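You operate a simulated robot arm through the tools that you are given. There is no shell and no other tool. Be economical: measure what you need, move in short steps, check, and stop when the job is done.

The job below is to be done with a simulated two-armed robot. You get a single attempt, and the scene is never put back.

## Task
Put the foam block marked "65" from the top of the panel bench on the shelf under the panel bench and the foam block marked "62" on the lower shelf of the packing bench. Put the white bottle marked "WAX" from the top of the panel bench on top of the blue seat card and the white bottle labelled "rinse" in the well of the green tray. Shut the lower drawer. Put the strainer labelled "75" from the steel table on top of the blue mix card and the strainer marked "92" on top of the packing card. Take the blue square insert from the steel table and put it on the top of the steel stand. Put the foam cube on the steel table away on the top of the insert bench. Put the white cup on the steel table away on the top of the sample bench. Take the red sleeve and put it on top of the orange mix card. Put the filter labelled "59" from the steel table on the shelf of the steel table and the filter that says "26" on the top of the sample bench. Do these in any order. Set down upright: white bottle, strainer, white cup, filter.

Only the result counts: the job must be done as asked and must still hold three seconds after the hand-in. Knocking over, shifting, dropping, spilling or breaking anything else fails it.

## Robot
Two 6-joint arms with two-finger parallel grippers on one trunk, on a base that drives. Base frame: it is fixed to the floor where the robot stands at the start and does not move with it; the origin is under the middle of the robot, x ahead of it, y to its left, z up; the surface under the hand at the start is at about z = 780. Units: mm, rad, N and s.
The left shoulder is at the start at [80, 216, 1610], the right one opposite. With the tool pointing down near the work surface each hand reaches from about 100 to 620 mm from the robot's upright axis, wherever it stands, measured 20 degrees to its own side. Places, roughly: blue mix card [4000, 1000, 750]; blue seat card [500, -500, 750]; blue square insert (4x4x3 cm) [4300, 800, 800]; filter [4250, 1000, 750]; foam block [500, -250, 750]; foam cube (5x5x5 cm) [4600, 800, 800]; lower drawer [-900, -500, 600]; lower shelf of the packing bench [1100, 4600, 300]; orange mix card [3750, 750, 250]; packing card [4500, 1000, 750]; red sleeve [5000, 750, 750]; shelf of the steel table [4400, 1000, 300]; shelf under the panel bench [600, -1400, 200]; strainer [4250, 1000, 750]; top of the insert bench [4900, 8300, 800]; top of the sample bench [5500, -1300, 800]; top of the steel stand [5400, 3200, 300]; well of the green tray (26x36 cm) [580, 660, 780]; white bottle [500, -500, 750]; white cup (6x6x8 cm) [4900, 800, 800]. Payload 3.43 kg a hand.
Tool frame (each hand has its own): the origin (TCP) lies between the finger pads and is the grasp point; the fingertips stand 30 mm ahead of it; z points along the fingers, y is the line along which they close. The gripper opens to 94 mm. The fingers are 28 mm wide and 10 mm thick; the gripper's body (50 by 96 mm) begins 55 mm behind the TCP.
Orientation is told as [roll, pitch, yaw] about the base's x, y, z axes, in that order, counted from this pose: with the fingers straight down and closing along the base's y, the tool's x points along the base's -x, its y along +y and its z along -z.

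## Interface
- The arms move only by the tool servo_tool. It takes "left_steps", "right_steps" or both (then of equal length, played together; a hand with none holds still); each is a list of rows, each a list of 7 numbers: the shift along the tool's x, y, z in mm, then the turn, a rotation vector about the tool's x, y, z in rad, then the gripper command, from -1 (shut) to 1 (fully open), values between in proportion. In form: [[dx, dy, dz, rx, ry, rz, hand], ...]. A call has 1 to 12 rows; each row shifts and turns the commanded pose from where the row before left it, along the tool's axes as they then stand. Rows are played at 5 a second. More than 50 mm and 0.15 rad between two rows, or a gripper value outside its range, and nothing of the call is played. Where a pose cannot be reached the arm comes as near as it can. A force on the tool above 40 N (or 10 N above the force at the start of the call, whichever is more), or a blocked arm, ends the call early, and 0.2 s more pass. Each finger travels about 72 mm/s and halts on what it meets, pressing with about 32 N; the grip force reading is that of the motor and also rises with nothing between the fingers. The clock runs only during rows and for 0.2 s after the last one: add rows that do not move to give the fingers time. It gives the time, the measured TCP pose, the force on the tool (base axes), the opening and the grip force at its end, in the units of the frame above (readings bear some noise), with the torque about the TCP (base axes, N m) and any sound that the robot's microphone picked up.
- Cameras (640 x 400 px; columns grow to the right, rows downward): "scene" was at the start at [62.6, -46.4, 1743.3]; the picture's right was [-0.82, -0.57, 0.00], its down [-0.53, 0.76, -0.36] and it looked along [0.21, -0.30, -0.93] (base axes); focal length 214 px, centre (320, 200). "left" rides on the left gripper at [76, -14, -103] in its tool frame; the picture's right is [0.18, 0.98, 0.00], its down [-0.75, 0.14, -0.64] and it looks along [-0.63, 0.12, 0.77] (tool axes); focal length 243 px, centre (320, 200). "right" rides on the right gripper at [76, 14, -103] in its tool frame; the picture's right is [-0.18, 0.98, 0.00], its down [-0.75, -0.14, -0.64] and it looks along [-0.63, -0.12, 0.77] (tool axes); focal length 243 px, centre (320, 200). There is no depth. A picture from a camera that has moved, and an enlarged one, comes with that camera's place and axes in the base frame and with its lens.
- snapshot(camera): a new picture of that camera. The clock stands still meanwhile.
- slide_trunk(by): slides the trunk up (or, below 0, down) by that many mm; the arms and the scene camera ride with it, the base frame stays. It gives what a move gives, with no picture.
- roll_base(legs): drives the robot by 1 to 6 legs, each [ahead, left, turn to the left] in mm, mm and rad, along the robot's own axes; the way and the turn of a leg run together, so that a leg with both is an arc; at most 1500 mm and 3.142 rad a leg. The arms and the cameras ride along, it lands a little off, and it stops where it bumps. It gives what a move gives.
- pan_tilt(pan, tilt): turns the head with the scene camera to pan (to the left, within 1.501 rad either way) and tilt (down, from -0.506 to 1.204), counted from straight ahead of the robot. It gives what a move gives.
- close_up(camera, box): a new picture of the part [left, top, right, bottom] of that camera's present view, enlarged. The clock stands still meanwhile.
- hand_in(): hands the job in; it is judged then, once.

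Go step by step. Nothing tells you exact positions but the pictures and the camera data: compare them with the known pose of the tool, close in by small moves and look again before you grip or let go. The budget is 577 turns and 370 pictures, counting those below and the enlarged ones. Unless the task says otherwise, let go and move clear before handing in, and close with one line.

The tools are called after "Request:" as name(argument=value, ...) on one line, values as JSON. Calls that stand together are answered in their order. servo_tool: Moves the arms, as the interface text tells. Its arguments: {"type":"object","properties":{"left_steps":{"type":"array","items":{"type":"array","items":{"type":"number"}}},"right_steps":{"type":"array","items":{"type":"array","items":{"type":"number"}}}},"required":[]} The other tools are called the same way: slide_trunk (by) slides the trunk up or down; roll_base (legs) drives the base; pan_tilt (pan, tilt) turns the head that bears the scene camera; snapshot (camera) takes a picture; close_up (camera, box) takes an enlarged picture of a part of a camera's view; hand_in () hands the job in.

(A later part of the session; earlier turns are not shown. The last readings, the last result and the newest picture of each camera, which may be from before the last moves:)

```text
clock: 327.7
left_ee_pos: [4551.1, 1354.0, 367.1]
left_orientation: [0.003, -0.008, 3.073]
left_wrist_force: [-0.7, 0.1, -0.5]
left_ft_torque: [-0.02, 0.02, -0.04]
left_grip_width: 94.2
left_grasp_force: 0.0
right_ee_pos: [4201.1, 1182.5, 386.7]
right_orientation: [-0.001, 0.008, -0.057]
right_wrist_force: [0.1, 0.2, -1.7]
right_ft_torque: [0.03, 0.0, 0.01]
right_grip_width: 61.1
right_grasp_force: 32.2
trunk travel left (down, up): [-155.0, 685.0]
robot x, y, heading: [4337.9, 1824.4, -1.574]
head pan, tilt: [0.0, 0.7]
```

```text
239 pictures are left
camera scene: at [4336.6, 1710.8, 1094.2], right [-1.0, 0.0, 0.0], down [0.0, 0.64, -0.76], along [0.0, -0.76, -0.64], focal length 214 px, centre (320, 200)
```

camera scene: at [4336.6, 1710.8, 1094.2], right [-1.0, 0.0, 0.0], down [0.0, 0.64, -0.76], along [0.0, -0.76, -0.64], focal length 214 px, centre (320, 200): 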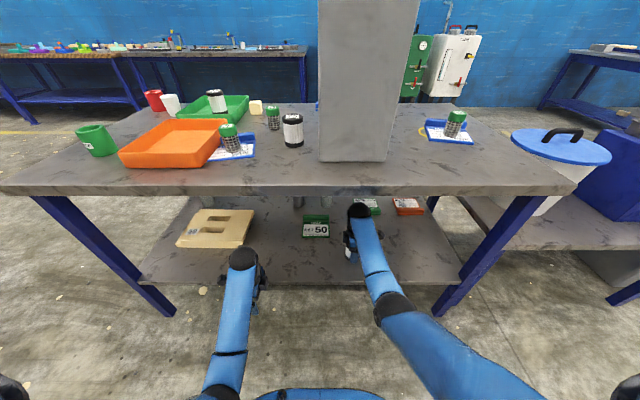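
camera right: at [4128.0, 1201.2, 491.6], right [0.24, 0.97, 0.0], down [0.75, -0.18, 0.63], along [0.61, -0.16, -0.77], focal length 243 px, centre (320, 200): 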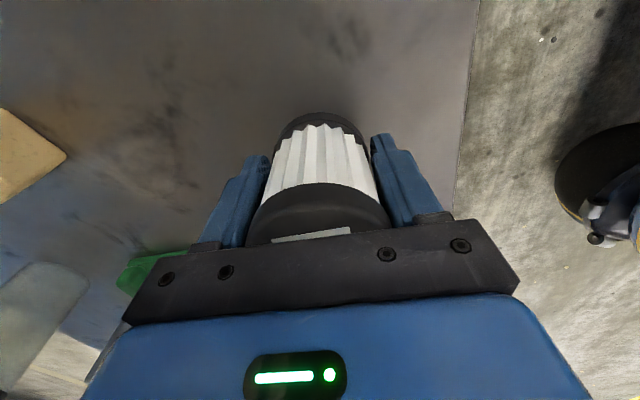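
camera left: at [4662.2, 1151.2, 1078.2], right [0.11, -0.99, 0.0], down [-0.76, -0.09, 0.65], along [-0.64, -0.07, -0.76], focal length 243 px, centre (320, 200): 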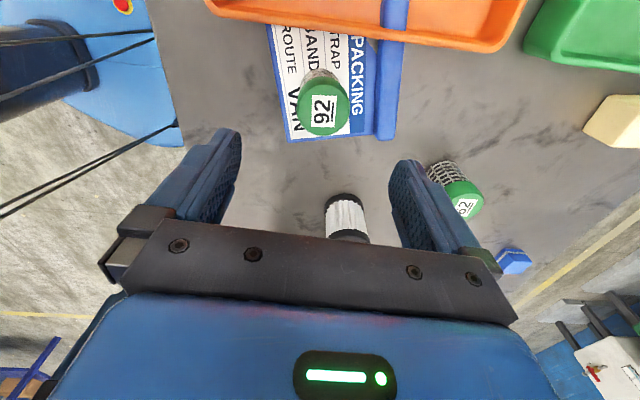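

Free of neighbours. Descend to the shelf.

Request:
servo_tool(right_steps=[[0, 0, 20, 0, 0, 0, -1], [0, 0, 4, 0, 0, 0, -1], [0, 0, 4, 0, 0, 0, -1]])

Request:
servo_tool(right_steps=[[0, 0, 4, 0, 0, 0, -1], [0, 0, 4, 0, 0, 0, -1]])

```text
clock: 328.5
left_ee_pos: [4551.7, 1355.4, 369.7]
left_orientation: [0.006, -0.009, 3.072]
left_wrist_force: [-0.5, -0.6, -0.1]
left_ft_torque: [0.0, -0.01, 0.01]
left_grip_width: 93.9
left_grasp_force: 0.1
right_ee_pos: [4201.7, 1184.2, 361.6]
right_orientation: [-0.006, 0.01, -0.059]
right_wrist_force: [-1.5, 4.7, 19.4]
right_ft_torque: [0.71, -0.05, 0.1]
right_grip_width: 60.9
right_grasp_force: 32.3
trunk travel left (down, up): [-155.0, 685.0]
robot x, y, heading: [4336.7, 1829.1, -1.572]
head pan, tilt: [0.0, 0.7]
```

```text
clock: 329.1
left_ee_pos: [4551.2, 1355.2, 369.9]
left_orientation: [0.009, -0.006, 3.071]
left_wrist_force: [-0.6, 0.5, -0.3]
left_ft_torque: [-0.01, 0.01, -0.01]
left_grip_width: 94.0
left_grasp_force: 0.0
right_ee_pos: [4201.6, 1181.5, 355.5]
right_orientation: [-0.01, 0.011, -0.058]
right_wrist_force: [4.3, 2.1, 37.3]
right_ft_torque: [1.21, -0.28, -0.15]
right_grip_width: 59.9
right_grasp_force: 31.7
trunk travel left (down, up): [-155.0, 685.0]
robot x, y, heading: [4338.0, 1825.1, -1.573]
head pan, tilt: [0.0, 0.7]
```

Contact reached at ~361. Relieve and release.

Request:
servo_tool(right_steps=[[0, 0, -3, 0, 0, 0, -1], [0, 0, 0, 0, 0, 0, -1]])

Request:
servo_tool(right_steps=[[0, 0, 0, 0, 0, 0, 0.5], [0, 0, 0, 0, 0, 0, 1], [0, 0, 0, 0, 0, 0, 1], [0, 0, -35, 0, 0, 0, 1], [0, 0, -40, 0, 0, 0, 1], [0, 0, -15, 0, 0, 0, 1], [0, 40, 0, 0, 0, 0, 1], [0, 40, 0, 0, 0, 0, 1], [0, 40, 0, 0, 0, 0, 1]])

Request:
snapshot(camera="right")

Request:
close_up(camera="scene", box=[280, 180, 460, 300])

```text
clock: 329.7
left_ee_pos: [4551.0, 1354.6, 368.7]
left_orientation: [0.007, -0.008, 3.071]
left_wrist_force: [0.2, -0.1, -0.4]
left_ft_torque: [0.0, -0.01, 0.01]
left_grip_width: 93.9
left_grasp_force: 0.0
right_ee_pos: [4200.8, 1182.6, 356.0]
right_orientation: [-0.006, 0.01, -0.056]
right_wrist_force: [10.0, -4.9, 23.4]
right_ft_torque: [0.53, -0.32, -0.3]
right_grip_width: 59.6
right_grasp_force: 32.0
trunk travel left (down, up): [-155.0, 685.0]
robot x, y, heading: [4336.5, 1826.0, -1.572]
head pan, tilt: [0.0, 0.7]
```

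```text
clock: 331.5
left_ee_pos: [4551.7, 1353.5, 367.6]
left_orientation: [0.005, -0.007, 3.071]
left_wrist_force: [0.7, -0.1, -0.2]
left_ft_torque: [0.03, 0.01, 0.02]
left_grip_width: 94.3
left_grasp_force: 0.1
right_ee_pos: [4205.6, 1232.4, 436.1]
right_orientation: [-0.038, 0.006, -0.061]
right_wrist_force: [0.4, 3.1, 15.6]
right_ft_torque: [-0.6, -0.02, 0.01]
right_grip_width: 92.2
right_grasp_force: 0.1
right hand out of reach, approached as far as the arm can: row 7, 8
trunk travel left (down, up): [-155.0, 685.0]
robot x, y, heading: [4335.0, 1823.9, -1.57]
head pan, tilt: [0.0, 0.7]
stopped in row 8 (right hand): the force on the tool passed its limit at 50 N (the readings are from after the stop); the commanded pose is now the measured one
```

```text
238 pictures are left
camera right: at [4131.3, 1254.1, 538.8], right [0.24, 0.97, -0.04], down [0.75, -0.16, 0.64], along [0.62, -0.19, -0.76], focal length 243 px, centre (320, 200)
```

right: 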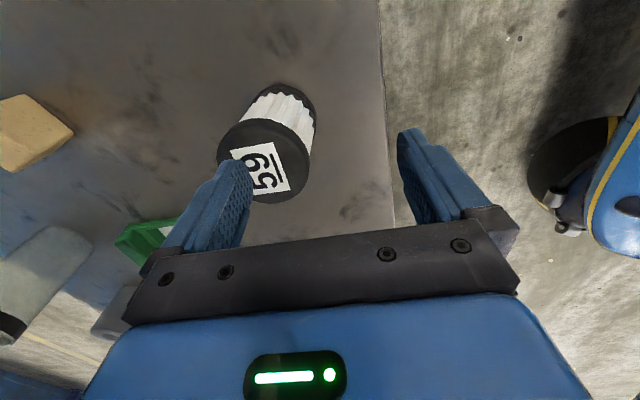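

```text
3.33 times, centred on (370, 240) of scene
camera zoom: at [4336.6, 1712.1, 1094.6], right [-1.0, 0.0, 0.0], down [0.0, 0.64, -0.77], along [0.0, -0.77, -0.64], focal length 715 px, centre (153, 67)
```

zoom: 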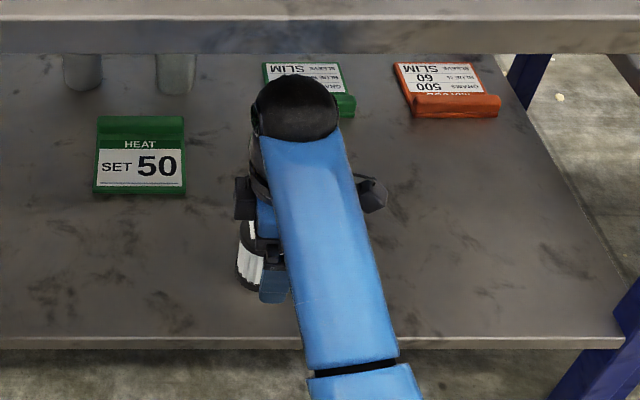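

The fingertip seems to be resting on the filter top. Raise the trunk 30 mm and then back the base away.

Request:
slide_trunk(by=35)

Request:
snapshot(camera="right")

```text
clock: 332.3
left_ee_pos: [4551.5, 1354.1, 403.6]
left_orientation: [0.004, -0.008, 3.072]
left_wrist_force: [0.0, -0.6, 0.2]
left_ft_torque: [0.0, -0.01, -0.04]
left_grip_width: 94.3
left_grasp_force: 0.1
right_ee_pos: [4205.6, 1233.1, 466.5]
right_orientation: [-0.031, 0.007, -0.061]
right_wrist_force: [-1.2, 0.6, 0.1]
right_ft_torque: [0.02, 0.0, -0.01]
right_grip_width: 93.9
right_grasp_force: 0.0
trunk travel left (down, up): [-190.0, 650.0]
robot x, y, heading: [4338.4, 1827.9, -1.571]
head pan, tilt: [0.0, 0.7]
```

```text
236 pictures are left
camera right: at [4131.0, 1254.2, 570.3], right [0.24, 0.97, -0.03], down [0.75, -0.17, 0.64], along [0.62, -0.18, -0.77], focal length 243 px, centre (320, 200)
```

right: 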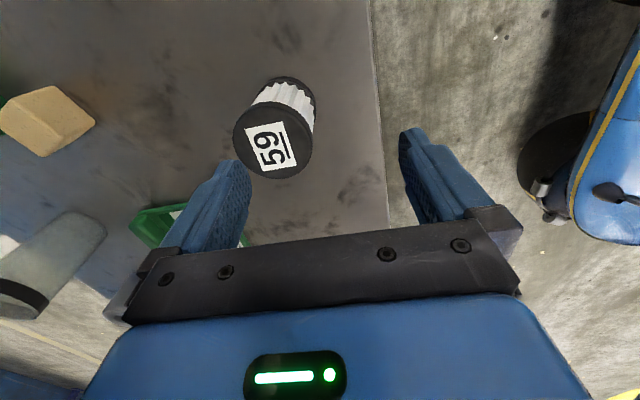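

Free, and the filter stands upright. Back the base off and check.

Request:
roll_base(legs=[[-260, 0, 0]])

Request:
close_up(camera="scene", box=[160, 60, 480, 260])

```text
clock: 334.1
left_ee_pos: [4552.3, 1610.4, 403.8]
left_orientation: [0.005, -0.006, 3.073]
left_wrist_force: [0.0, 0.8, 0.0]
left_ft_torque: [0.0, 0.0, 0.01]
left_grip_width: 93.9
left_grasp_force: 0.0
right_ee_pos: [4207.8, 1487.4, 467.6]
right_orientation: [-0.032, 0.007, -0.055]
right_wrist_force: [0.1, -1.2, -0.2]
right_ft_torque: [0.0, 0.0, 0.02]
right_grip_width: 94.1
right_grasp_force: 0.0
trunk travel left (down, up): [-190.0, 650.0]
robot x, y, heading: [4335.5, 2081.9, -1.568]
head pan, tilt: [0.0, 0.7]
```

```text
2.00 times, centred on (320, 160) of scene
camera zoom: at [4336.5, 1967.2, 1129.4], right [-1.0, 0.0, 0.0], down [0.0, 0.64, -0.77], along [0.0, -0.77, -0.64], focal length 429 px, centre (320, 280)
```

zoom: 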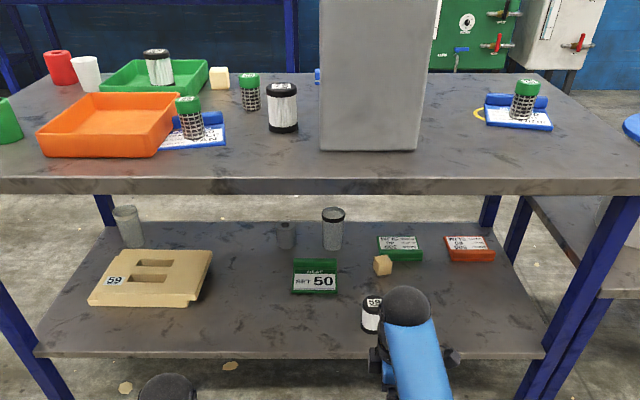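

Filter 59 stands on the shelf. Next: red sleeve. Raise the trunk and drive round the east end to the south side.

Request:
slide_trunk(by=400)

Request:
slide_trunk(by=145)

Request:
roll_base(legs=[[0, 1450, 0], [1100, 0, 0], [1050, 0, 0], [0, 0, 3.14], [0, 500, 0]])

Request:
snapshot(camera="scene")

```text
clock: 337.9
left_ee_pos: [4553.0, 1611.0, 803.3]
left_orientation: [0.004, -0.006, 3.074]
left_wrist_force: [0.1, 0.2, 0.1]
left_ft_torque: [-0.02, 0.0, 0.0]
left_grip_width: 94.1
left_grasp_force: 0.1
right_ee_pos: [4208.1, 1488.0, 865.5]
right_orientation: [-0.032, 0.006, -0.056]
right_wrist_force: [-0.3, 0.6, 0.8]
right_ft_torque: [0.02, -0.01, 0.0]
right_grip_width: 93.6
right_grasp_force: 0.0
trunk travel left (down, up): [-590.0, 250.0]
robot x, y, heading: [4337.8, 2080.2, -1.566]
head pan, tilt: [0.0, 0.7]
```

```text
clock: 339.6
left_ee_pos: [4553.5, 1610.6, 948.6]
left_orientation: [0.006, -0.008, 3.076]
left_wrist_force: [-0.2, 0.2, 0.4]
left_ft_torque: [0.02, 0.04, 0.03]
left_grip_width: 94.0
left_grasp_force: 0.0
right_ee_pos: [4207.5, 1486.3, 1012.0]
right_orientation: [-0.032, 0.006, -0.056]
right_wrist_force: [0.2, 0.5, 0.2]
right_ft_torque: [0.0, 0.0, 0.02]
right_grip_width: 93.9
right_grasp_force: 0.2
trunk travel left (down, up): [-735.0, 105.0]
robot x, y, heading: [4336.3, 2080.0, -1.563]
head pan, tilt: [0.0, 0.7]
```

```text
clock: 367.2
left_ee_pos: [4989.5, 319.9, 948.7]
left_orientation: [0.005, -0.004, 0.005]
left_wrist_force: [0.3, -0.5, 0.2]
left_ft_torque: [0.01, -0.01, 0.01]
left_grip_width: 94.2
left_grasp_force: 0.1
right_ee_pos: [5326.3, 466.1, 1011.7]
right_orientation: [-0.033, 0.006, -3.129]
right_wrist_force: [0.1, 0.4, 0.5]
right_ft_torque: [0.0, -0.01, -0.01]
right_grip_width: 94.0
right_grasp_force: 0.1
trunk travel left (down, up): [-735.0, 105.0]
robot x, y, heading: [5234.8, -139.3, 1.643]
head pan, tilt: [0.0, 0.7]
```

```text
234 pictures are left
camera scene: at [5232.3, -21.2, 1674.3], right [1.0, 0.07, 0.0], down [0.05, -0.64, -0.76], along [-0.06, 0.76, -0.64], focal length 214 px, centre (320, 200)
```

scene: 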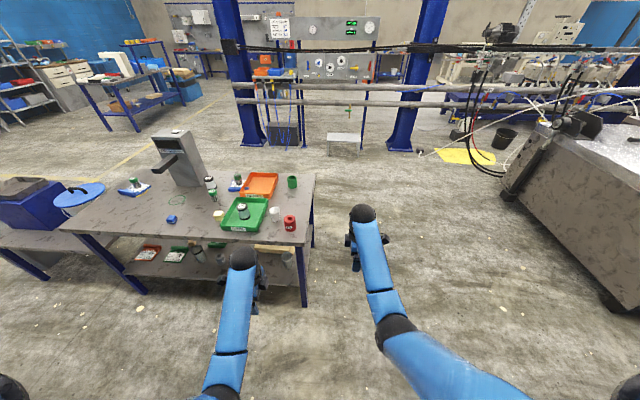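

Request:
close_up(camera="scene", box=[200, 160, 340, 250])

```text
4.44 times, centred on (270, 205) of scene
camera zoom: at [5232.3, -21.2, 1674.3], right [1.0, 0.07, 0.0], down [0.05, -0.64, -0.76], along [-0.06, 0.76, -0.64], focal length 953 px, centre (542, 178)
```

zoom: 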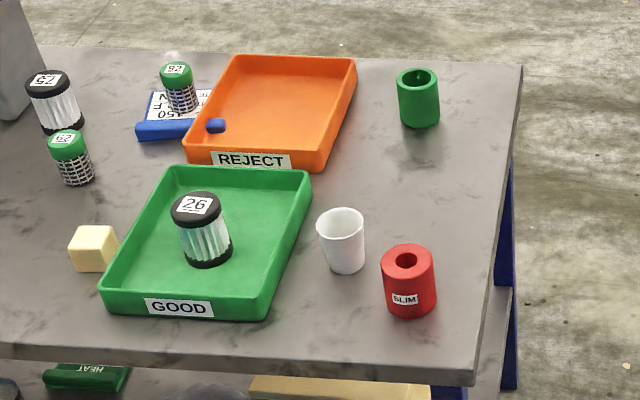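

Sleeve "SLIM" at about (5005,776). Straighten heading and roll up so the left hand is above it.

Request:
roll_base(legs=[[0, 0, -0.073], [430, 18, 0]])

Request:
snapshot(camera="left")

```text
clock: 370.3
left_ee_pos: [5000.5, 766.2, 949.3]
left_orientation: [0.006, -0.006, -0.063]
left_wrist_force: [0.3, 0.5, 0.9]
left_ft_torque: [0.0, 0.0, 0.0]
left_grip_width: 94.1
left_grasp_force: 0.0
right_ee_pos: [5345.4, 889.0, 1011.4]
right_orientation: [-0.033, 0.007, 3.088]
right_wrist_force: [-0.3, -0.1, 0.5]
right_ft_torque: [-0.02, 0.01, 0.03]
right_grip_width: 93.9
right_grasp_force: 0.1
trunk travel left (down, up): [-735.0, 105.0]
robot x, y, heading: [5222.9, 297.1, 1.579]
head pan, tilt: [0.0, 0.7]
```

```text
232 pictures are left
camera left: at [4922.4, 756.2, 1051.5], right [-0.12, 0.99, 0.0], down [0.76, 0.09, 0.65], along [0.64, 0.08, -0.76], focal length 243 px, centre (320, 200)
```

left: 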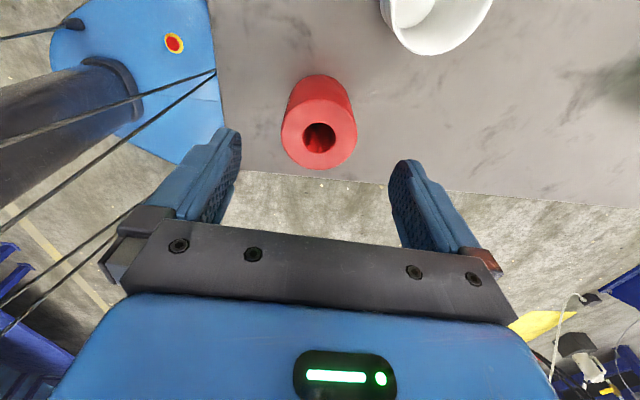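

Sleeve centred at (5012,766). Descend and grip.

Request:
servo_tool(left_steps=[[-11.5, 1, 40, 0, 0, 0, 1], [0, 0, 42, 0, 0, 0, 1], [0, 0, 40, 0, 0, 0, 1], [0, 0, 0, 0, 0, 0, -1], [0, 0, 0, 0, 0, 0, -1], [0, 0, 0, 0, 0, 0, -1]])

Request:
snapshot(camera="left")

```text
clock: 371.7
left_ee_pos: [5013.7, 769.9, 831.6]
left_orientation: [0.006, -0.008, -0.063]
left_wrist_force: [0.2, 0.6, 0.6]
left_ft_torque: [-0.03, -0.04, -0.02]
left_grip_width: 62.9
left_grasp_force: 32.1
right_ee_pos: [5344.6, 891.2, 1012.1]
right_orientation: [-0.031, 0.006, 3.088]
right_wrist_force: [0.8, 0.5, -0.5]
right_ft_torque: [0.01, 0.01, -0.01]
right_grip_width: 93.9
right_grasp_force: 0.0
trunk travel left (down, up): [-735.0, 105.0]
robot x, y, heading: [5217.9, 295.8, 1.575]
head pan, tilt: [0.0, 0.7]
```

```text
231 pictures are left
camera left: at [4936.6, 758.8, 933.2], right [-0.12, 0.99, 0.0], down [0.76, 0.09, 0.65], along [0.64, 0.08, -0.76], focal length 243 px, centre (320, 200)
```

left: 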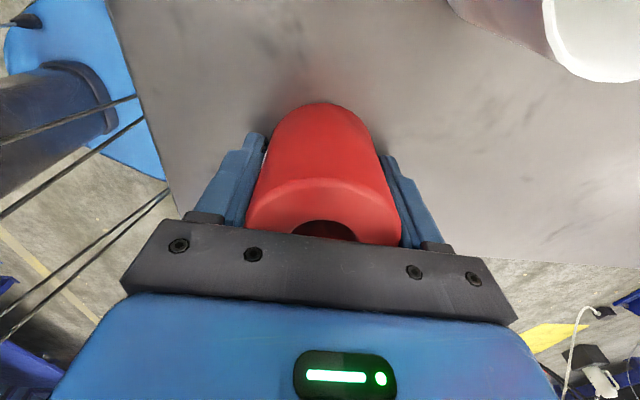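

Sleeve gripped. Lift, tuck the right hand, back away and drive west to the orange card's position.

Request:
servo_tool(left_steps=[[0, 0, -40, 0, 0, 0, -1], [0, 0, -40, 0, 0, 0, -1], [0, 0, -20, 0, 0, 0, -1]], right_steps=[[0, 37, 20, 0.03, 0, 0, 1], [0, 37, 20, 0, 0, 0, 1], [0, 37, 20, 0, 0, 0, 1]])

Request:
roll_base(legs=[[-340, 0, 0], [0, 1150, 0]])

Request:
slide_trunk(by=-400)

Request:
snapshot(camera="scene")

```text
clock: 372.5
left_ee_pos: [5014.2, 767.6, 929.3]
left_orientation: [0.003, -0.006, -0.064]
left_wrist_force: [0.0, 0.0, -1.9]
left_ft_torque: [-0.04, 0.01, -0.01]
left_grip_width: 62.9
left_grasp_force: 31.9
right_ee_pos: [5341.4, 784.8, 949.5]
right_orientation: [-0.063, 0.006, 3.088]
right_wrist_force: [0.3, 0.0, 0.1]
right_ft_torque: [0.0, -0.01, 0.01]
right_grip_width: 93.8
right_grasp_force: 0.1
trunk travel left (down, up): [-735.0, 105.0]
robot x, y, heading: [5215.7, 298.3, 1.577]
head pan, tilt: [0.0, 0.7]
```

```text
clock: 380.3
left_ee_pos: [3851.5, 403.6, 928.8]
left_orientation: [0.005, -0.006, -0.046]
left_wrist_force: [-0.2, 0.8, -1.2]
left_ft_torque: [-0.04, 0.01, 0.03]
left_grip_width: 63.0
left_grasp_force: 31.8
right_ee_pos: [4178.5, 427.7, 949.2]
right_orientation: [-0.061, 0.005, 3.104]
right_wrist_force: [0.4, 0.3, 0.7]
right_ft_torque: [-0.01, -0.02, -0.02]
right_grip_width: 94.1
right_grasp_force: 0.0
trunk travel left (down, up): [-735.0, 105.0]
robot x, y, heading: [4061.5, -64.9, 1.594]
head pan, tilt: [0.0, 0.7]
```

```text
clock: 384.1
left_ee_pos: [3851.8, 404.1, 529.8]
left_orientation: [0.003, -0.007, -0.045]
left_wrist_force: [0.1, -0.1, -1.4]
left_ft_torque: [-0.01, 0.0, 0.01]
left_grip_width: 62.8
left_grasp_force: 32.3
right_ee_pos: [4179.0, 426.8, 550.4]
right_orientation: [-0.062, 0.005, 3.105]
right_wrist_force: [-0.4, -1.0, 0.0]
right_ft_torque: [0.0, 0.01, 0.0]
right_grip_width: 93.9
right_grasp_force: 0.1
trunk travel left (down, up): [-335.0, 505.0]
robot x, y, heading: [4065.2, -65.6, 1.595]
head pan, tilt: [0.0, 0.7]
```

```text
230 pictures are left
camera scene: at [4060.9, 50.4, 1274.3], right [1.0, 0.02, 0.0], down [0.02, -0.64, -0.76], along [-0.02, 0.76, -0.64], focal length 214 px, centre (320, 200)
```

scene: 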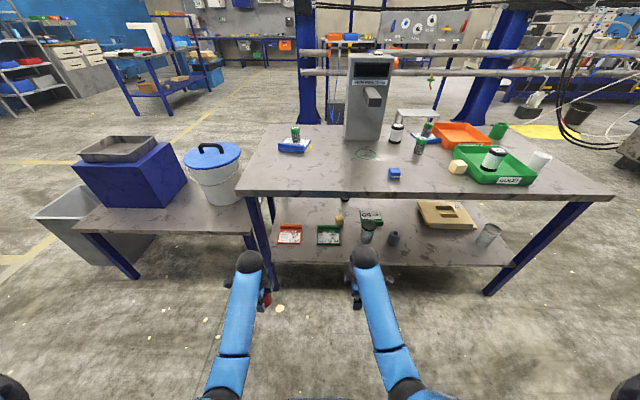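

Request:
close_up(camera="scene", box=[230, 190, 430, 290])

```text
3.20 times, centred on (330, 240) of scene
camera zoom: at [4060.9, 50.4, 1274.3], right [1.0, 0.02, 0.0], down [0.02, -0.64, -0.76], along [-0.02, 0.76, -0.64], focal length 686 px, centre (288, 72)
```

zoom: 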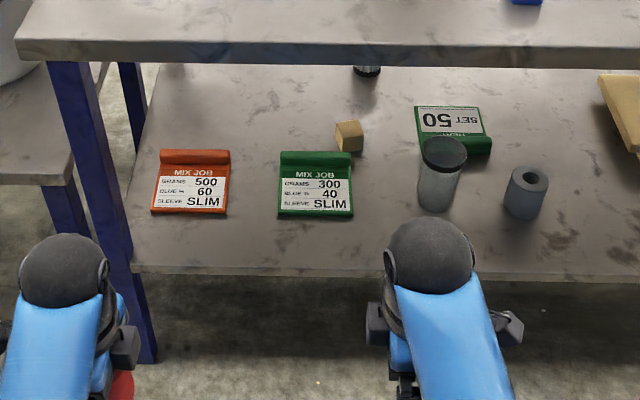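

Orange card label centre ≈ (3868,848), plate z≈322. To reach under the table I'll drop the trunk further: back off a little, extend and raise the hands first.

Request:
roll_base(legs=[[-130, 0, -0.022]])

Request:
servo_tool(left_steps=[[0, 40, 0, 0, 0, 0, -1], [0, 40, 0, 0, 0, 0, -1], [0, 40, 0, 0, 0, 0, -1], [0, 0, -40, 0, 0, 0, -1], [0, 0, -40, 0, 0, 0, -1], [0, 0, -40, 0, 0, 0, -1], [0, 0, -40, 0, 0, 0, -1], [0, 0, -35, 0, 0, 0, -1]], right_steps=[[0, -40, 0, 0.06, 0, 0, 1], [0, -30, 0, 0, 0, 0, 1], [0, 0, 0, 0, 0, 0, 1], [0, 0, -40, 0, 0, 0, 1], [0, 0, -40, 0, 0, 0, 1], [0, 0, -40, 0, 0, 0, 1], [0, 0, -40, 0, 0, 0, 1], [0, 0, -35, 0, 0, 0, 1]])

Request:
slide_trunk(by=-290)

```text
clock: 385.4
left_ee_pos: [3864.0, 278.7, 529.2]
left_orientation: [0.005, -0.008, -0.07]
left_wrist_force: [-0.1, -0.8, -1.2]
left_ft_torque: [-0.01, 0.01, -0.04]
left_grip_width: 62.8
left_grasp_force: 32.1
right_ee_pos: [4191.2, 294.4, 549.0]
right_orientation: [-0.063, 0.005, 3.082]
right_wrist_force: [0.1, -0.4, 0.3]
right_ft_torque: [0.01, 0.0, 0.01]
right_grip_width: 93.5
right_grasp_force: 0.1
trunk travel left (down, up): [-335.0, 505.0]
robot x, y, heading: [4063.4, -191.6, 1.574]
head pan, tilt: [0.0, 0.7]
```

```text
clock: 387.2
left_ee_pos: [3871.8, 459.8, 657.1]
left_orientation: [0.004, -0.007, -0.068]
left_wrist_force: [-1.0, 1.1, -1.4]
left_ft_torque: [-0.05, -0.01, 0.0]
left_grip_width: 62.7
left_grasp_force: 32.5
left hand out of reach, approached as far as the arm can: row 5, 6, 7, 8
right_ee_pos: [4181.8, 401.2, 639.1]
right_orientation: [-0.122, 0.004, 3.081]
right_wrist_force: [0.5, 0.4, 0.6]
right_ft_torque: [0.02, 0.0, 0.03]
right_grip_width: 93.8
right_grasp_force: 0.1
right hand out of reach, approached as far as the arm can: row 5, 6, 7, 8
trunk travel left (down, up): [-335.0, 505.0]
robot x, y, heading: [4067.5, -195.4, 1.57]
head pan, tilt: [0.0, 0.7]
```

```text
clock: 390.1
left_ee_pos: [3871.4, 459.8, 366.9]
left_orientation: [0.005, -0.007, -0.069]
left_wrist_force: [-0.3, -0.3, -1.0]
left_ft_torque: [-0.02, 0.02, 0.02]
left_grip_width: 62.3
left_grasp_force: 32.0
right_ee_pos: [4181.7, 401.4, 350.5]
right_orientation: [-0.123, 0.004, 3.083]
right_wrist_force: [0.3, 0.0, 0.7]
right_ft_torque: [0.0, 0.0, -0.04]
right_grip_width: 94.1
right_grasp_force: 0.0
trunk travel left (down, up): [-45.0, 795.0]
robot x, y, heading: [4064.6, -196.5, 1.569]
head pan, tilt: [0.0, 0.7]
```

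Raise the trunk 40 mm, straighten and pull the right hand back, then check the left view before rolling in.

Request:
slide_trunk(by=40)

Request:
servo_tool(right_steps=[[0, 0, 0, -0.12, 0, 0, 1], [30, 30, 0, 0, 0, 0, 1], [30, 30, 0, 0, 0, 0, 1]])

Request:
roll_base(legs=[[220, 0, 0]])

Request:
snapshot(camera="left")

Request:
snapshot(camera="scene")

```text
clock: 390.9
left_ee_pos: [3872.2, 458.7, 405.9]
left_orientation: [0.005, -0.006, -0.066]
left_wrist_force: [-0.4, -0.5, -0.8]
left_ft_torque: [-0.03, -0.03, 0.0]
left_grip_width: 62.3
left_grasp_force: 31.9
right_ee_pos: [4181.7, 402.0, 389.2]
right_orientation: [-0.124, 0.007, 3.081]
right_wrist_force: [-0.6, -0.2, -0.2]
right_ft_torque: [-0.01, 0.0, 0.02]
right_grip_width: 94.0
right_grasp_force: 0.0
trunk travel left (down, up): [-85.0, 755.0]
robot x, y, heading: [4065.0, -194.5, 1.57]
head pan, tilt: [0.0, 0.7]
```

```text
clock: 391.7
left_ee_pos: [3871.9, 458.5, 405.9]
left_orientation: [0.005, -0.007, -0.069]
left_wrist_force: [0.0, 0.5, -1.4]
left_ft_torque: [-0.02, 0.0, -0.01]
left_grip_width: 62.4
left_grasp_force: 32.1
right_ee_pos: [4234.3, 376.2, 339.2]
right_orientation: [-0.004, 0.006, 3.086]
right_wrist_force: [-0.2, -0.2, -0.6]
right_ft_torque: [-0.01, 0.01, -0.01]
right_grip_width: 94.0
right_grasp_force: 0.2
right hand out of reach, approached as far as the arm can: row 1, 2, 3
trunk travel left (down, up): [-85.0, 755.0]
robot x, y, heading: [4063.6, -195.8, 1.57]
head pan, tilt: [0.0, 0.7]
```

```text
clock: 393.4
left_ee_pos: [3873.1, 679.7, 406.0]
left_orientation: [0.003, -0.006, -0.071]
left_wrist_force: [0.0, -0.2, -1.8]
left_ft_torque: [0.02, -0.02, 0.0]
left_grip_width: 62.4
left_grasp_force: 32.1
right_ee_pos: [4236.0, 597.7, 338.7]
right_orientation: [-0.005, 0.004, 3.082]
right_wrist_force: [-0.1, -0.1, 0.9]
right_ft_torque: [-0.03, 0.0, -0.01]
right_grip_width: 94.2
right_grasp_force: 0.1
trunk travel left (down, up): [-85.0, 755.0]
robot x, y, heading: [4065.3, 24.8, 1.568]
head pan, tilt: [0.0, 0.7]
```

```text
228 pictures are left
camera left: at [3794.2, 670.7, 508.5], right [-0.12, 0.99, 0.0], down [0.76, 0.09, 0.65], along [0.64, 0.08, -0.76], focal length 243 px, centre (320, 200)
```

left: 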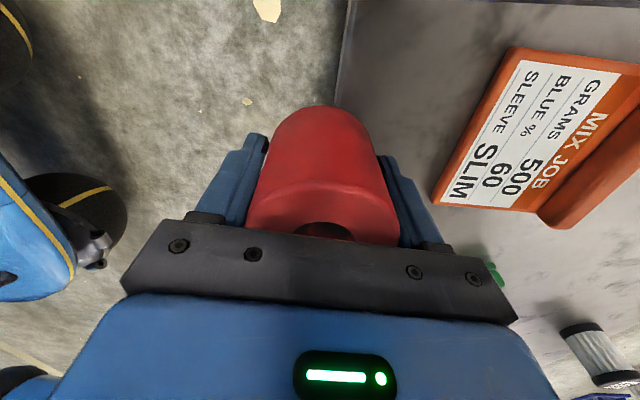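

```text
227 pictures are left
camera scene: at [4065.0, 142.7, 1024.1], right [1.0, 0.0, 0.0], down [0.0, -0.65, -0.76], along [0.0, 0.76, -0.65], focal length 214 px, centre (320, 200)
```

scene: 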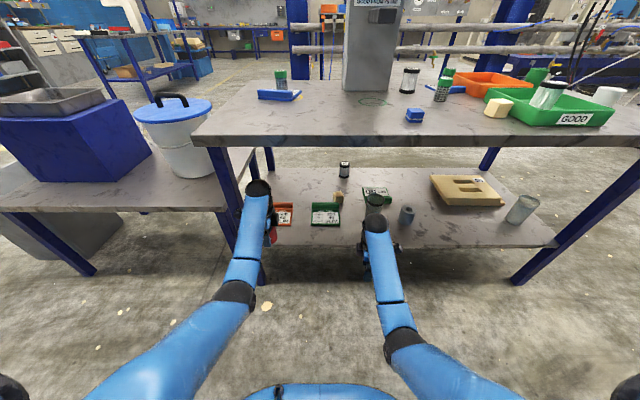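

Card confirmed, centre (3870,850). The right hand needs to rise above shelf level before rolling in: extend and raise it.

Request:
servo_tool(right_steps=[[0, -20, -35, 0, 0, 0, 1], [0, -30, -35, 0, 0, 0, 1], [0, -30, -30, 0, 0, 0, 1]])

```text
clock: 394.2
left_ee_pos: [3872.3, 679.1, 406.7]
left_orientation: [0.005, -0.006, -0.069]
left_wrist_force: [-0.6, 0.4, -1.8]
left_ft_torque: [0.04, 0.02, 0.02]
left_grip_width: 62.3
left_grasp_force: 32.2
right_ee_pos: [4242.3, 692.6, 419.8]
right_orientation: [-0.003, 0.005, 3.082]
right_wrist_force: [-0.3, -0.1, 0.4]
right_ft_torque: [0.02, -0.02, 0.0]
right_grip_width: 94.0
right_grasp_force: 0.0
right hand out of reach, approached as far as the arm can: row 1, 2
trunk travel left (down, up): [-85.0, 755.0]
robot x, y, heading: [4062.8, 26.4, 1.568]
head pan, tilt: [0.0, 0.7]
```

Now roll forward 168 mm so the sleeve is over the card.

Request:
roll_base(legs=[[120, 0, 0]])

Request:
snapshot(camera="left")

Request:
snapshot(camera="right")

Request:
snapshot(camera="scene")

```text
clock: 395.0
left_ee_pos: [3871.9, 684.1, 405.5]
left_orientation: [-0.006, -0.002, -0.047]
left_wrist_force: [3.0, -11.5, 4.8]
left_ft_torque: [1.4, 0.9, 0.92]
left_grip_width: 62.4
left_grasp_force: 32.0
right_ee_pos: [4241.2, 698.8, 420.3]
right_orientation: [-0.006, 0.006, 3.083]
right_wrist_force: [0.0, -0.3, 0.3]
right_ft_torque: [0.0, 0.02, 0.0]
right_grip_width: 93.9
right_grasp_force: 0.1
trunk travel left (down, up): [-85.0, 755.0]
robot x, y, heading: [4062.8, 34.0, 1.569]
head pan, tilt: [0.0, 0.7]
stopped in leg 1: the force on the tool passed its limit at 102 N (the readings are from after the stop); the commanded pose is now the measured one
```

```text
226 pictures are left
camera left: at [3794.7, 673.5, 510.1], right [-0.14, 0.99, -0.01], down [0.76, 0.11, 0.64], along [0.64, 0.08, -0.77], focal length 243 px, centre (320, 200)
```

left: 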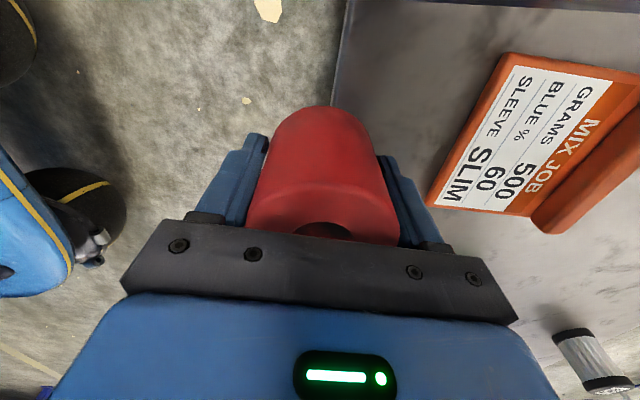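

```text
225 pictures are left
camera right: at [4316.7, 679.3, 524.4], right [-0.24, -0.97, -0.01], down [-0.75, 0.18, 0.64], along [-0.62, 0.16, -0.77], focal length 243 px, centre (320, 200)
```

right: 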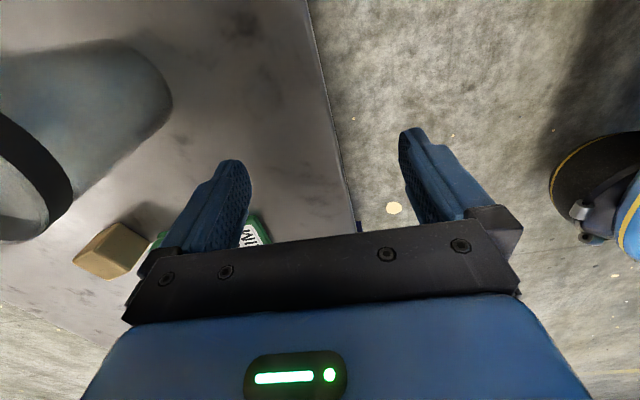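

```text
224 pictures are left
camera scene: at [4065.6, 148.0, 1024.4], right [1.0, 0.0, 0.0], down [0.0, -0.64, -0.77], along [0.0, 0.77, -0.64], focal length 214 px, centre (320, 200)
```

scene: 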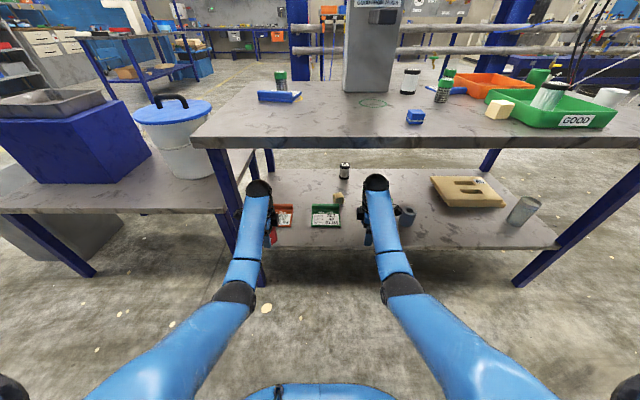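

The left wrist camera touched the table's front-left leg (leg ≈ x 3770). Back up, shift 55 mm east, and re-enter clear of the leg.

Request:
roll_base(legs=[[-50, 0, 0], [0, -60, 0]])

Request:
snapshot(camera="left")

```text
clock: 396.5
left_ee_pos: [3933.7, 637.2, 406.0]
left_orientation: [-0.007, -0.004, -0.052]
left_wrist_force: [0.9, -0.9, -0.9]
left_ft_torque: [0.01, 0.07, 0.03]
left_grip_width: 62.5
left_grasp_force: 31.3
right_ee_pos: [4304.0, 650.6, 418.2]
right_orientation: [-0.004, 0.005, 3.078]
right_wrist_force: [0.5, 0.2, -0.4]
right_ft_torque: [-0.01, 0.0, 0.01]
right_grip_width: 93.9
right_grasp_force: 0.1
trunk travel left (down, up): [-85.0, 755.0]
robot x, y, heading: [4121.8, -15.3, 1.566]
head pan, tilt: [0.0, 0.7]
```

```text
223 pictures are left
camera left: at [3856.3, 626.9, 508.3], right [-0.13, 0.99, -0.01], down [0.76, 0.11, 0.64], along [0.64, 0.08, -0.77], focal length 243 px, centre (320, 200)
```

left: 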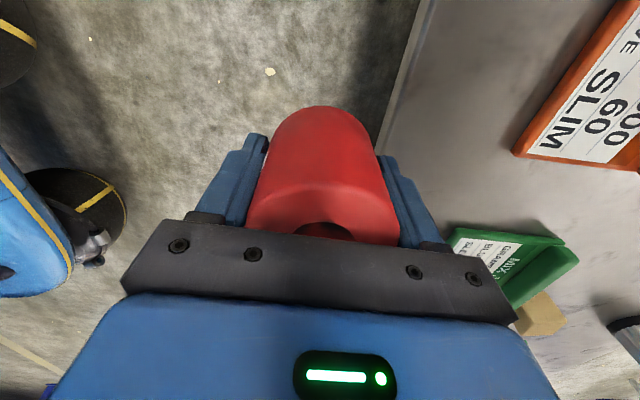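

Move the right hand 88 mm west, clear of the grey cup, then roll in.

Request:
servo_tool(right_steps=[[-44, 0, 0, 0, 0, 0, 1], [-44, 0, 0, 0, 0, 0, 1]])

Request:
roll_base(legs=[[120, 0, 0]])

Request:
snapshot(camera="right")

Request:
snapshot(camera="left")

```text
clock: 397.1
left_ee_pos: [3934.2, 636.5, 406.0]
left_orientation: [-0.007, -0.004, -0.053]
left_wrist_force: [0.7, -0.5, -0.9]
left_ft_torque: [0.03, -0.03, -0.02]
left_grip_width: 62.2
left_grasp_force: 31.7
right_ee_pos: [4212.6, 654.4, 416.7]
right_orientation: [-0.004, 0.005, 3.08]
right_wrist_force: [0.6, -0.2, 0.4]
right_ft_torque: [0.02, -0.01, 0.02]
right_grip_width: 94.1
right_grasp_force: 0.1
trunk travel left (down, up): [-85.0, 755.0]
robot x, y, heading: [4122.5, -13.2, 1.572]
head pan, tilt: [0.0, 0.7]
```

```text
clock: 398.3
left_ee_pos: [3935.9, 758.0, 404.6]
left_orientation: [-0.009, -0.004, -0.057]
left_wrist_force: [0.2, 0.2, -2.1]
left_ft_torque: [0.0, 0.0, 0.02]
left_grip_width: 62.5
left_grasp_force: 31.9
right_ee_pos: [4215.0, 774.6, 416.9]
right_orientation: [-0.003, 0.005, 3.075]
right_wrist_force: [0.2, 0.8, 0.0]
right_ft_torque: [-0.04, 0.01, -0.01]
right_grip_width: 94.1
right_grasp_force: 0.1
trunk travel left (down, up): [-85.0, 755.0]
robot x, y, heading: [4124.5, 103.9, 1.568]
head pan, tilt: [0.0, 0.7]
```

```text
222 pictures are left
camera right: at [4290.0, 754.3, 520.6], right [-0.25, -0.97, 0.0], down [-0.75, 0.19, 0.64], along [-0.62, 0.16, -0.77], focal length 243 px, centre (320, 200)
```

right: 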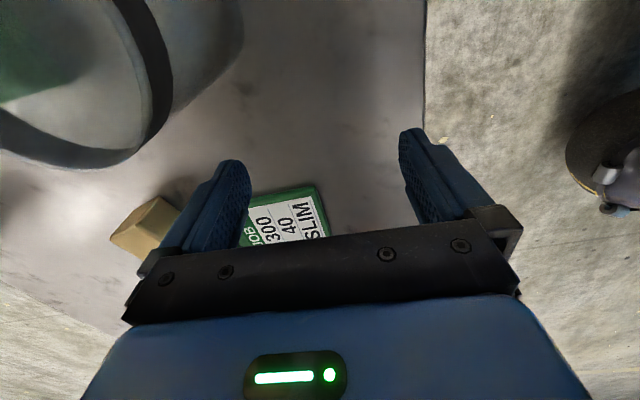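

```text
221 pictures are left
camera left: at [3858.6, 748.3, 507.4], right [-0.13, 0.99, -0.01], down [0.76, 0.1, 0.64], along [0.64, 0.08, -0.77], focal length 243 px, centre (320, 200)
```

left: 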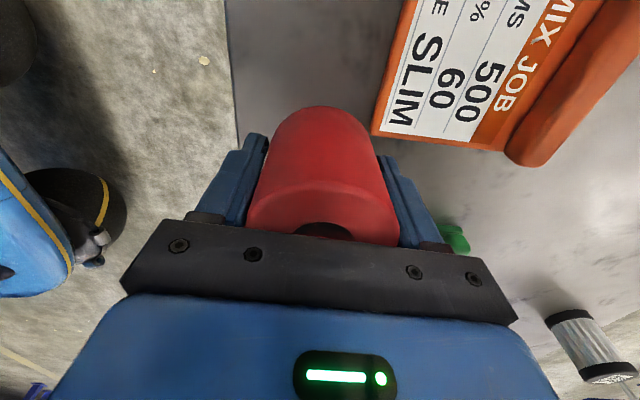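

Request:
servo_tool(right_steps=[[-30, 0, 0, 0, 0, 0, 1]])

Request:
roll_base(legs=[[88, 0, 0]])

Request:
servo_tool(left_steps=[[27, 0, 0, 0, 0, 0, -1], [27, 0, 0, 0, 0, 0, -1]])

Request:
snapshot(camera="left")

```text
clock: 398.7
left_ee_pos: [3935.3, 757.3, 404.7]
left_orientation: [-0.007, -0.004, -0.057]
left_wrist_force: [0.2, 0.3, -1.9]
left_ft_torque: [-0.03, 0.04, 0.01]
left_grip_width: 62.2
left_grasp_force: 31.6
right_ee_pos: [4181.5, 777.8, 417.1]
right_orientation: [-0.004, 0.008, 3.075]
right_wrist_force: [0.6, 0.2, 0.3]
right_ft_torque: [0.02, 0.01, -0.01]
right_grip_width: 93.8
right_grasp_force: 0.1
trunk travel left (down, up): [-85.0, 755.0]
robot x, y, heading: [4123.8, 106.4, 1.568]
head pan, tilt: [0.0, 0.7]
```

```text
clock: 399.8
left_ee_pos: [3937.0, 847.3, 403.2]
left_orientation: [-0.006, -0.003, -0.056]
left_wrist_force: [0.4, 0.0, -1.7]
left_ft_torque: [0.0, 0.01, -0.01]
left_grip_width: 62.4
left_grasp_force: 32.0
right_ee_pos: [4183.5, 868.0, 415.9]
right_orientation: [-0.004, 0.005, 3.076]
right_wrist_force: [-0.6, -0.2, -0.6]
right_ft_torque: [-0.02, 0.01, -0.01]
right_grip_width: 94.0
right_grasp_force: 0.1
trunk travel left (down, up): [-85.0, 755.0]
robot x, y, heading: [4123.5, 191.2, 1.564]
head pan, tilt: [0.0, 0.7]
```

```text
clock: 400.4
left_ee_pos: [3882.1, 848.8, 401.5]
left_orientation: [-0.006, -0.004, -0.058]
left_wrist_force: [0.3, 0.4, -0.8]
left_ft_torque: [-0.02, -0.02, -0.02]
left_grip_width: 62.0
left_grasp_force: 31.7
right_ee_pos: [4182.9, 866.9, 417.0]
right_orientation: [-0.003, 0.005, 3.074]
right_wrist_force: [-0.1, 1.7, -0.5]
right_ft_torque: [-0.02, 0.04, 0.04]
right_grip_width: 94.0
right_grasp_force: 0.0
trunk travel left (down, up): [-85.0, 755.0]
robot x, y, heading: [4128.6, 195.0, 1.562]
head pan, tilt: [0.0, 0.7]
```

```text
220 pictures are left
camera left: at [3804.8, 839.5, 506.0], right [-0.13, 0.99, -0.01], down [0.76, 0.1, 0.64], along [0.64, 0.08, -0.76], focal length 243 px, centre (320, 200)
```

left: 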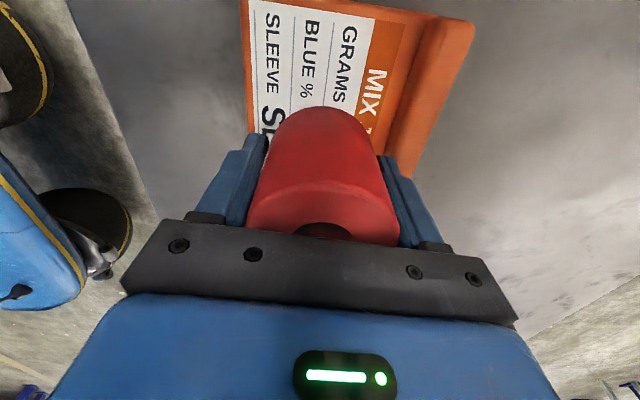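

The sleeve is over the label. Lower to contact.

Request:
servo_tool(left_steps=[[5, 0, 20, 0, 0, 0, -1], [0, 0, 5, 0, 0, 0, -1], [0, 0, 3, 0, 0, 0, -1]])

Request:
servo_tool(left_steps=[[0, 0, 2, 0, 0, 0, -1], [0, 0, 2, 0, 0, 0, -1]])

```text
clock: 401.2
left_ee_pos: [3876.3, 849.1, 374.8]
left_orientation: [-0.006, -0.003, -0.056]
left_wrist_force: [0.4, -1.2, -2.2]
left_ft_torque: [-0.02, 0.03, -0.02]
left_grip_width: 62.2
left_grasp_force: 32.4
right_ee_pos: [4184.6, 867.2, 416.9]
right_orientation: [-0.004, 0.005, 3.075]
right_wrist_force: [-0.1, 0.3, -0.2]
right_ft_torque: [0.0, -0.01, 0.02]
right_grip_width: 93.9
right_grasp_force: 0.0
trunk travel left (down, up): [-85.0, 755.0]
robot x, y, heading: [4125.5, 196.0, 1.569]
head pan, tilt: [0.0, 0.7]
```

```text
clock: 401.8
left_ee_pos: [3876.8, 849.1, 372.8]
left_orientation: [-0.008, -0.003, -0.056]
left_wrist_force: [0.2, 0.3, -2.0]
left_ft_torque: [0.0, -0.03, 0.01]
left_grip_width: 62.2
left_grasp_force: 31.3
right_ee_pos: [4183.4, 866.6, 417.5]
right_orientation: [-0.002, 0.005, 3.075]
right_wrist_force: [0.3, -0.3, -0.5]
right_ft_torque: [-0.03, 0.01, 0.0]
right_grip_width: 94.0
right_grasp_force: 0.1
trunk travel left (down, up): [-85.0, 755.0]
robot x, y, heading: [4127.5, 193.1, 1.565]
head pan, tilt: [0.0, 0.7]
```

Request:
servo_tool(left_steps=[[0, 0, 2, 0, 0, 0, -1], [0, 0, 2, 0, 0, 0, -1]])

```text
clock: 402.4
left_ee_pos: [3878.7, 848.2, 369.1]
left_orientation: [-0.01, -0.004, -0.056]
left_wrist_force: [-0.1, 0.2, -1.6]
left_ft_torque: [-0.01, 0.01, -0.01]
left_grip_width: 62.2
left_grasp_force: 32.1
right_ee_pos: [4184.2, 867.6, 418.2]
right_orientation: [-0.002, 0.005, 3.075]
right_wrist_force: [0.5, -0.2, -0.1]
right_ft_torque: [0.01, 0.02, -0.02]
right_grip_width: 94.2
right_grasp_force: 0.1
trunk travel left (down, up): [-85.0, 755.0]
robot x, y, heading: [4125.4, 195.9, 1.568]
head pan, tilt: [0.0, 0.7]
```

Request:
servo_tool(left_steps=[[0, 0, 2, 0, 0, 0, -1], [0, 0, 2, 0, 0, 0, -1]])

```text
clock: 403.0
left_ee_pos: [3877.5, 849.6, 366.0]
left_orientation: [-0.006, -0.003, -0.054]
left_wrist_force: [-1.5, -0.3, 3.8]
left_ft_torque: [0.11, -0.02, 0.03]
left_grip_width: 62.4
left_grasp_force: 32.1
right_ee_pos: [4184.6, 866.8, 417.9]
right_orientation: [-0.004, 0.005, 3.075]
right_wrist_force: [-0.6, -0.4, -0.6]
right_ft_torque: [-0.02, 0.01, -0.02]
right_grip_width: 94.0
right_grasp_force: 0.1
trunk travel left (down, up): [-85.0, 755.0]
robot x, y, heading: [4125.7, 196.9, 1.566]
head pan, tilt: [0.0, 0.7]
```

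Contact. Open just enough, rise with arm and trunk.

Request:
servo_tool(left_steps=[[0, 0, 0, 0, 0, 0, 0.45], [0, 0, 0, 0, 0, 0, 0.45], [0, 0, 0, 0, 0, 0, 0.45], [0, 0, -20, 0, 0, 0, 0.45], [0, 0, -15, 0, 0, 0, 0.45]])

Request:
slide_trunk(by=45)

Request:
snapshot(camera="left")

```text
clock: 404.2
left_ee_pos: [3877.1, 851.2, 398.6]
left_orientation: [-0.005, -0.003, -0.055]
left_wrist_force: [0.5, 0.1, -0.5]
left_ft_torque: [0.0, 0.02, -0.01]
left_grip_width: 68.3
left_grasp_force: 0.1
right_ee_pos: [4184.9, 867.0, 417.8]
right_orientation: [-0.004, 0.004, 3.077]
right_wrist_force: [0.2, 0.3, 0.2]
right_ft_torque: [-0.03, 0.0, 0.02]
right_grip_width: 94.2
right_grasp_force: 0.0
trunk travel left (down, up): [-85.0, 755.0]
robot x, y, heading: [4127.7, 198.2, 1.564]
head pan, tilt: [0.0, 0.7]
```

```text
clock: 405.1
left_ee_pos: [3877.8, 850.1, 442.9]
left_orientation: [-0.006, -0.005, -0.056]
left_wrist_force: [-0.4, -0.9, -0.4]
left_ft_torque: [-0.02, -0.02, 0.0]
left_grip_width: 68.0
left_grasp_force: 0.1
right_ee_pos: [4184.2, 867.6, 461.6]
right_orientation: [-0.002, 0.005, 3.077]
right_wrist_force: [0.3, -0.1, -1.0]
right_ft_torque: [0.01, 0.01, 0.01]
right_grip_width: 93.9
right_grasp_force: 0.1
trunk travel left (down, up): [-130.0, 710.0]
robot x, y, heading: [4128.4, 196.9, 1.566]
head pan, tilt: [0.0, 0.7]
```

```text
219 pictures are left
camera left: at [3800.3, 841.0, 546.8], right [-0.13, 0.99, -0.01], down [0.76, 0.1, 0.64], along [0.64, 0.08, -0.77], focal length 243 px, centre (320, 200)
```

left: 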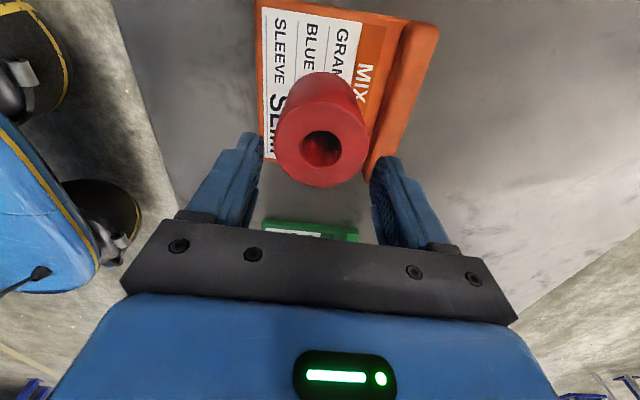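

The sleeve stands on the orange card. Rise 20 mm more, shift east to clear the leg, then back out.

Request:
slide_trunk(by=20)

Request:
servo_tool(left_steps=[[-30, 0, 0, 0, 0, 0, 0.45], [-30, 0, 0, 0, 0, 0, 0.45]])

Request:
roll_base(legs=[[-330, 0, 0]])

Request:
close_up(camera="scene", box=[160, 60, 480, 260])

```text
clock: 405.8
left_ee_pos: [3878.1, 849.9, 463.9]
left_orientation: [-0.007, -0.003, -0.055]
left_wrist_force: [0.4, 1.1, 0.2]
left_ft_torque: [0.03, 0.01, 0.03]
left_grip_width: 68.4
left_grasp_force: 0.0
right_ee_pos: [4183.1, 868.0, 482.9]
right_orientation: [-0.003, 0.004, 3.075]
right_wrist_force: [0.1, -0.3, 0.1]
right_ft_torque: [0.01, 0.04, -0.02]
right_grip_width: 93.9
right_grasp_force: 0.2
trunk travel left (down, up): [-150.0, 690.0]
robot x, y, heading: [4126.7, 193.6, 1.567]
head pan, tilt: [0.0, 0.7]
```

```text
clock: 406.4
left_ee_pos: [3937.2, 847.2, 463.6]
left_orientation: [-0.007, -0.004, -0.058]
left_wrist_force: [0.1, 0.6, -0.2]
left_ft_torque: [0.03, -0.02, -0.02]
left_grip_width: 68.4
left_grasp_force: 0.1
right_ee_pos: [4183.1, 866.9, 482.3]
right_orientation: [-0.002, 0.007, 3.076]
right_wrist_force: [1.5, 0.0, 0.5]
right_ft_torque: [-0.02, -0.02, 0.02]
right_grip_width: 94.0
right_grasp_force: 0.1
trunk travel left (down, up): [-150.0, 690.0]
robot x, y, heading: [4126.0, 193.6, 1.568]
head pan, tilt: [0.0, 0.7]
```

```text
clock: 408.5
left_ee_pos: [3936.5, 518.3, 466.5]
left_orientation: [-0.008, -0.003, -0.059]
left_wrist_force: [0.1, -0.6, -0.3]
left_ft_torque: [-0.01, -0.04, -0.01]
left_grip_width: 68.2
left_grasp_force: 0.1
right_ee_pos: [4182.7, 536.8, 484.2]
right_orientation: [-0.004, 0.007, 3.071]
right_wrist_force: [0.4, 0.6, 0.2]
right_ft_torque: [0.03, 0.02, 0.01]
right_grip_width: 93.7
right_grasp_force: 0.0
trunk travel left (down, up): [-150.0, 690.0]
robot x, y, heading: [4119.6, -134.6, 1.559]
head pan, tilt: [0.0, 0.7]
```

```text
2.00 times, centred on (320, 160) of scene
camera zoom: at [4124.4, -21.0, 1089.4], right [1.0, -0.01, 0.0], down [-0.01, -0.64, -0.77], along [0.01, 0.77, -0.64], focal length 429 px, centre (320, 280)
```

zoom: 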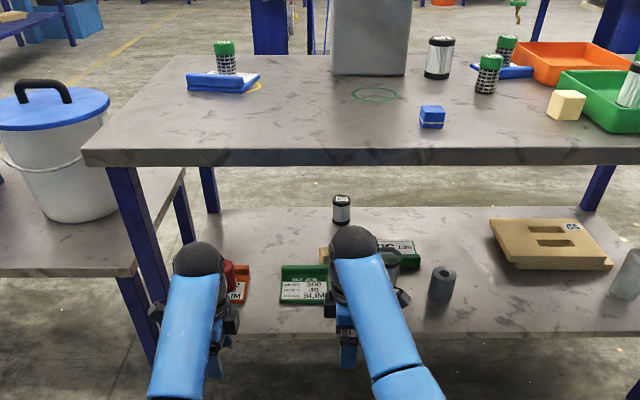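

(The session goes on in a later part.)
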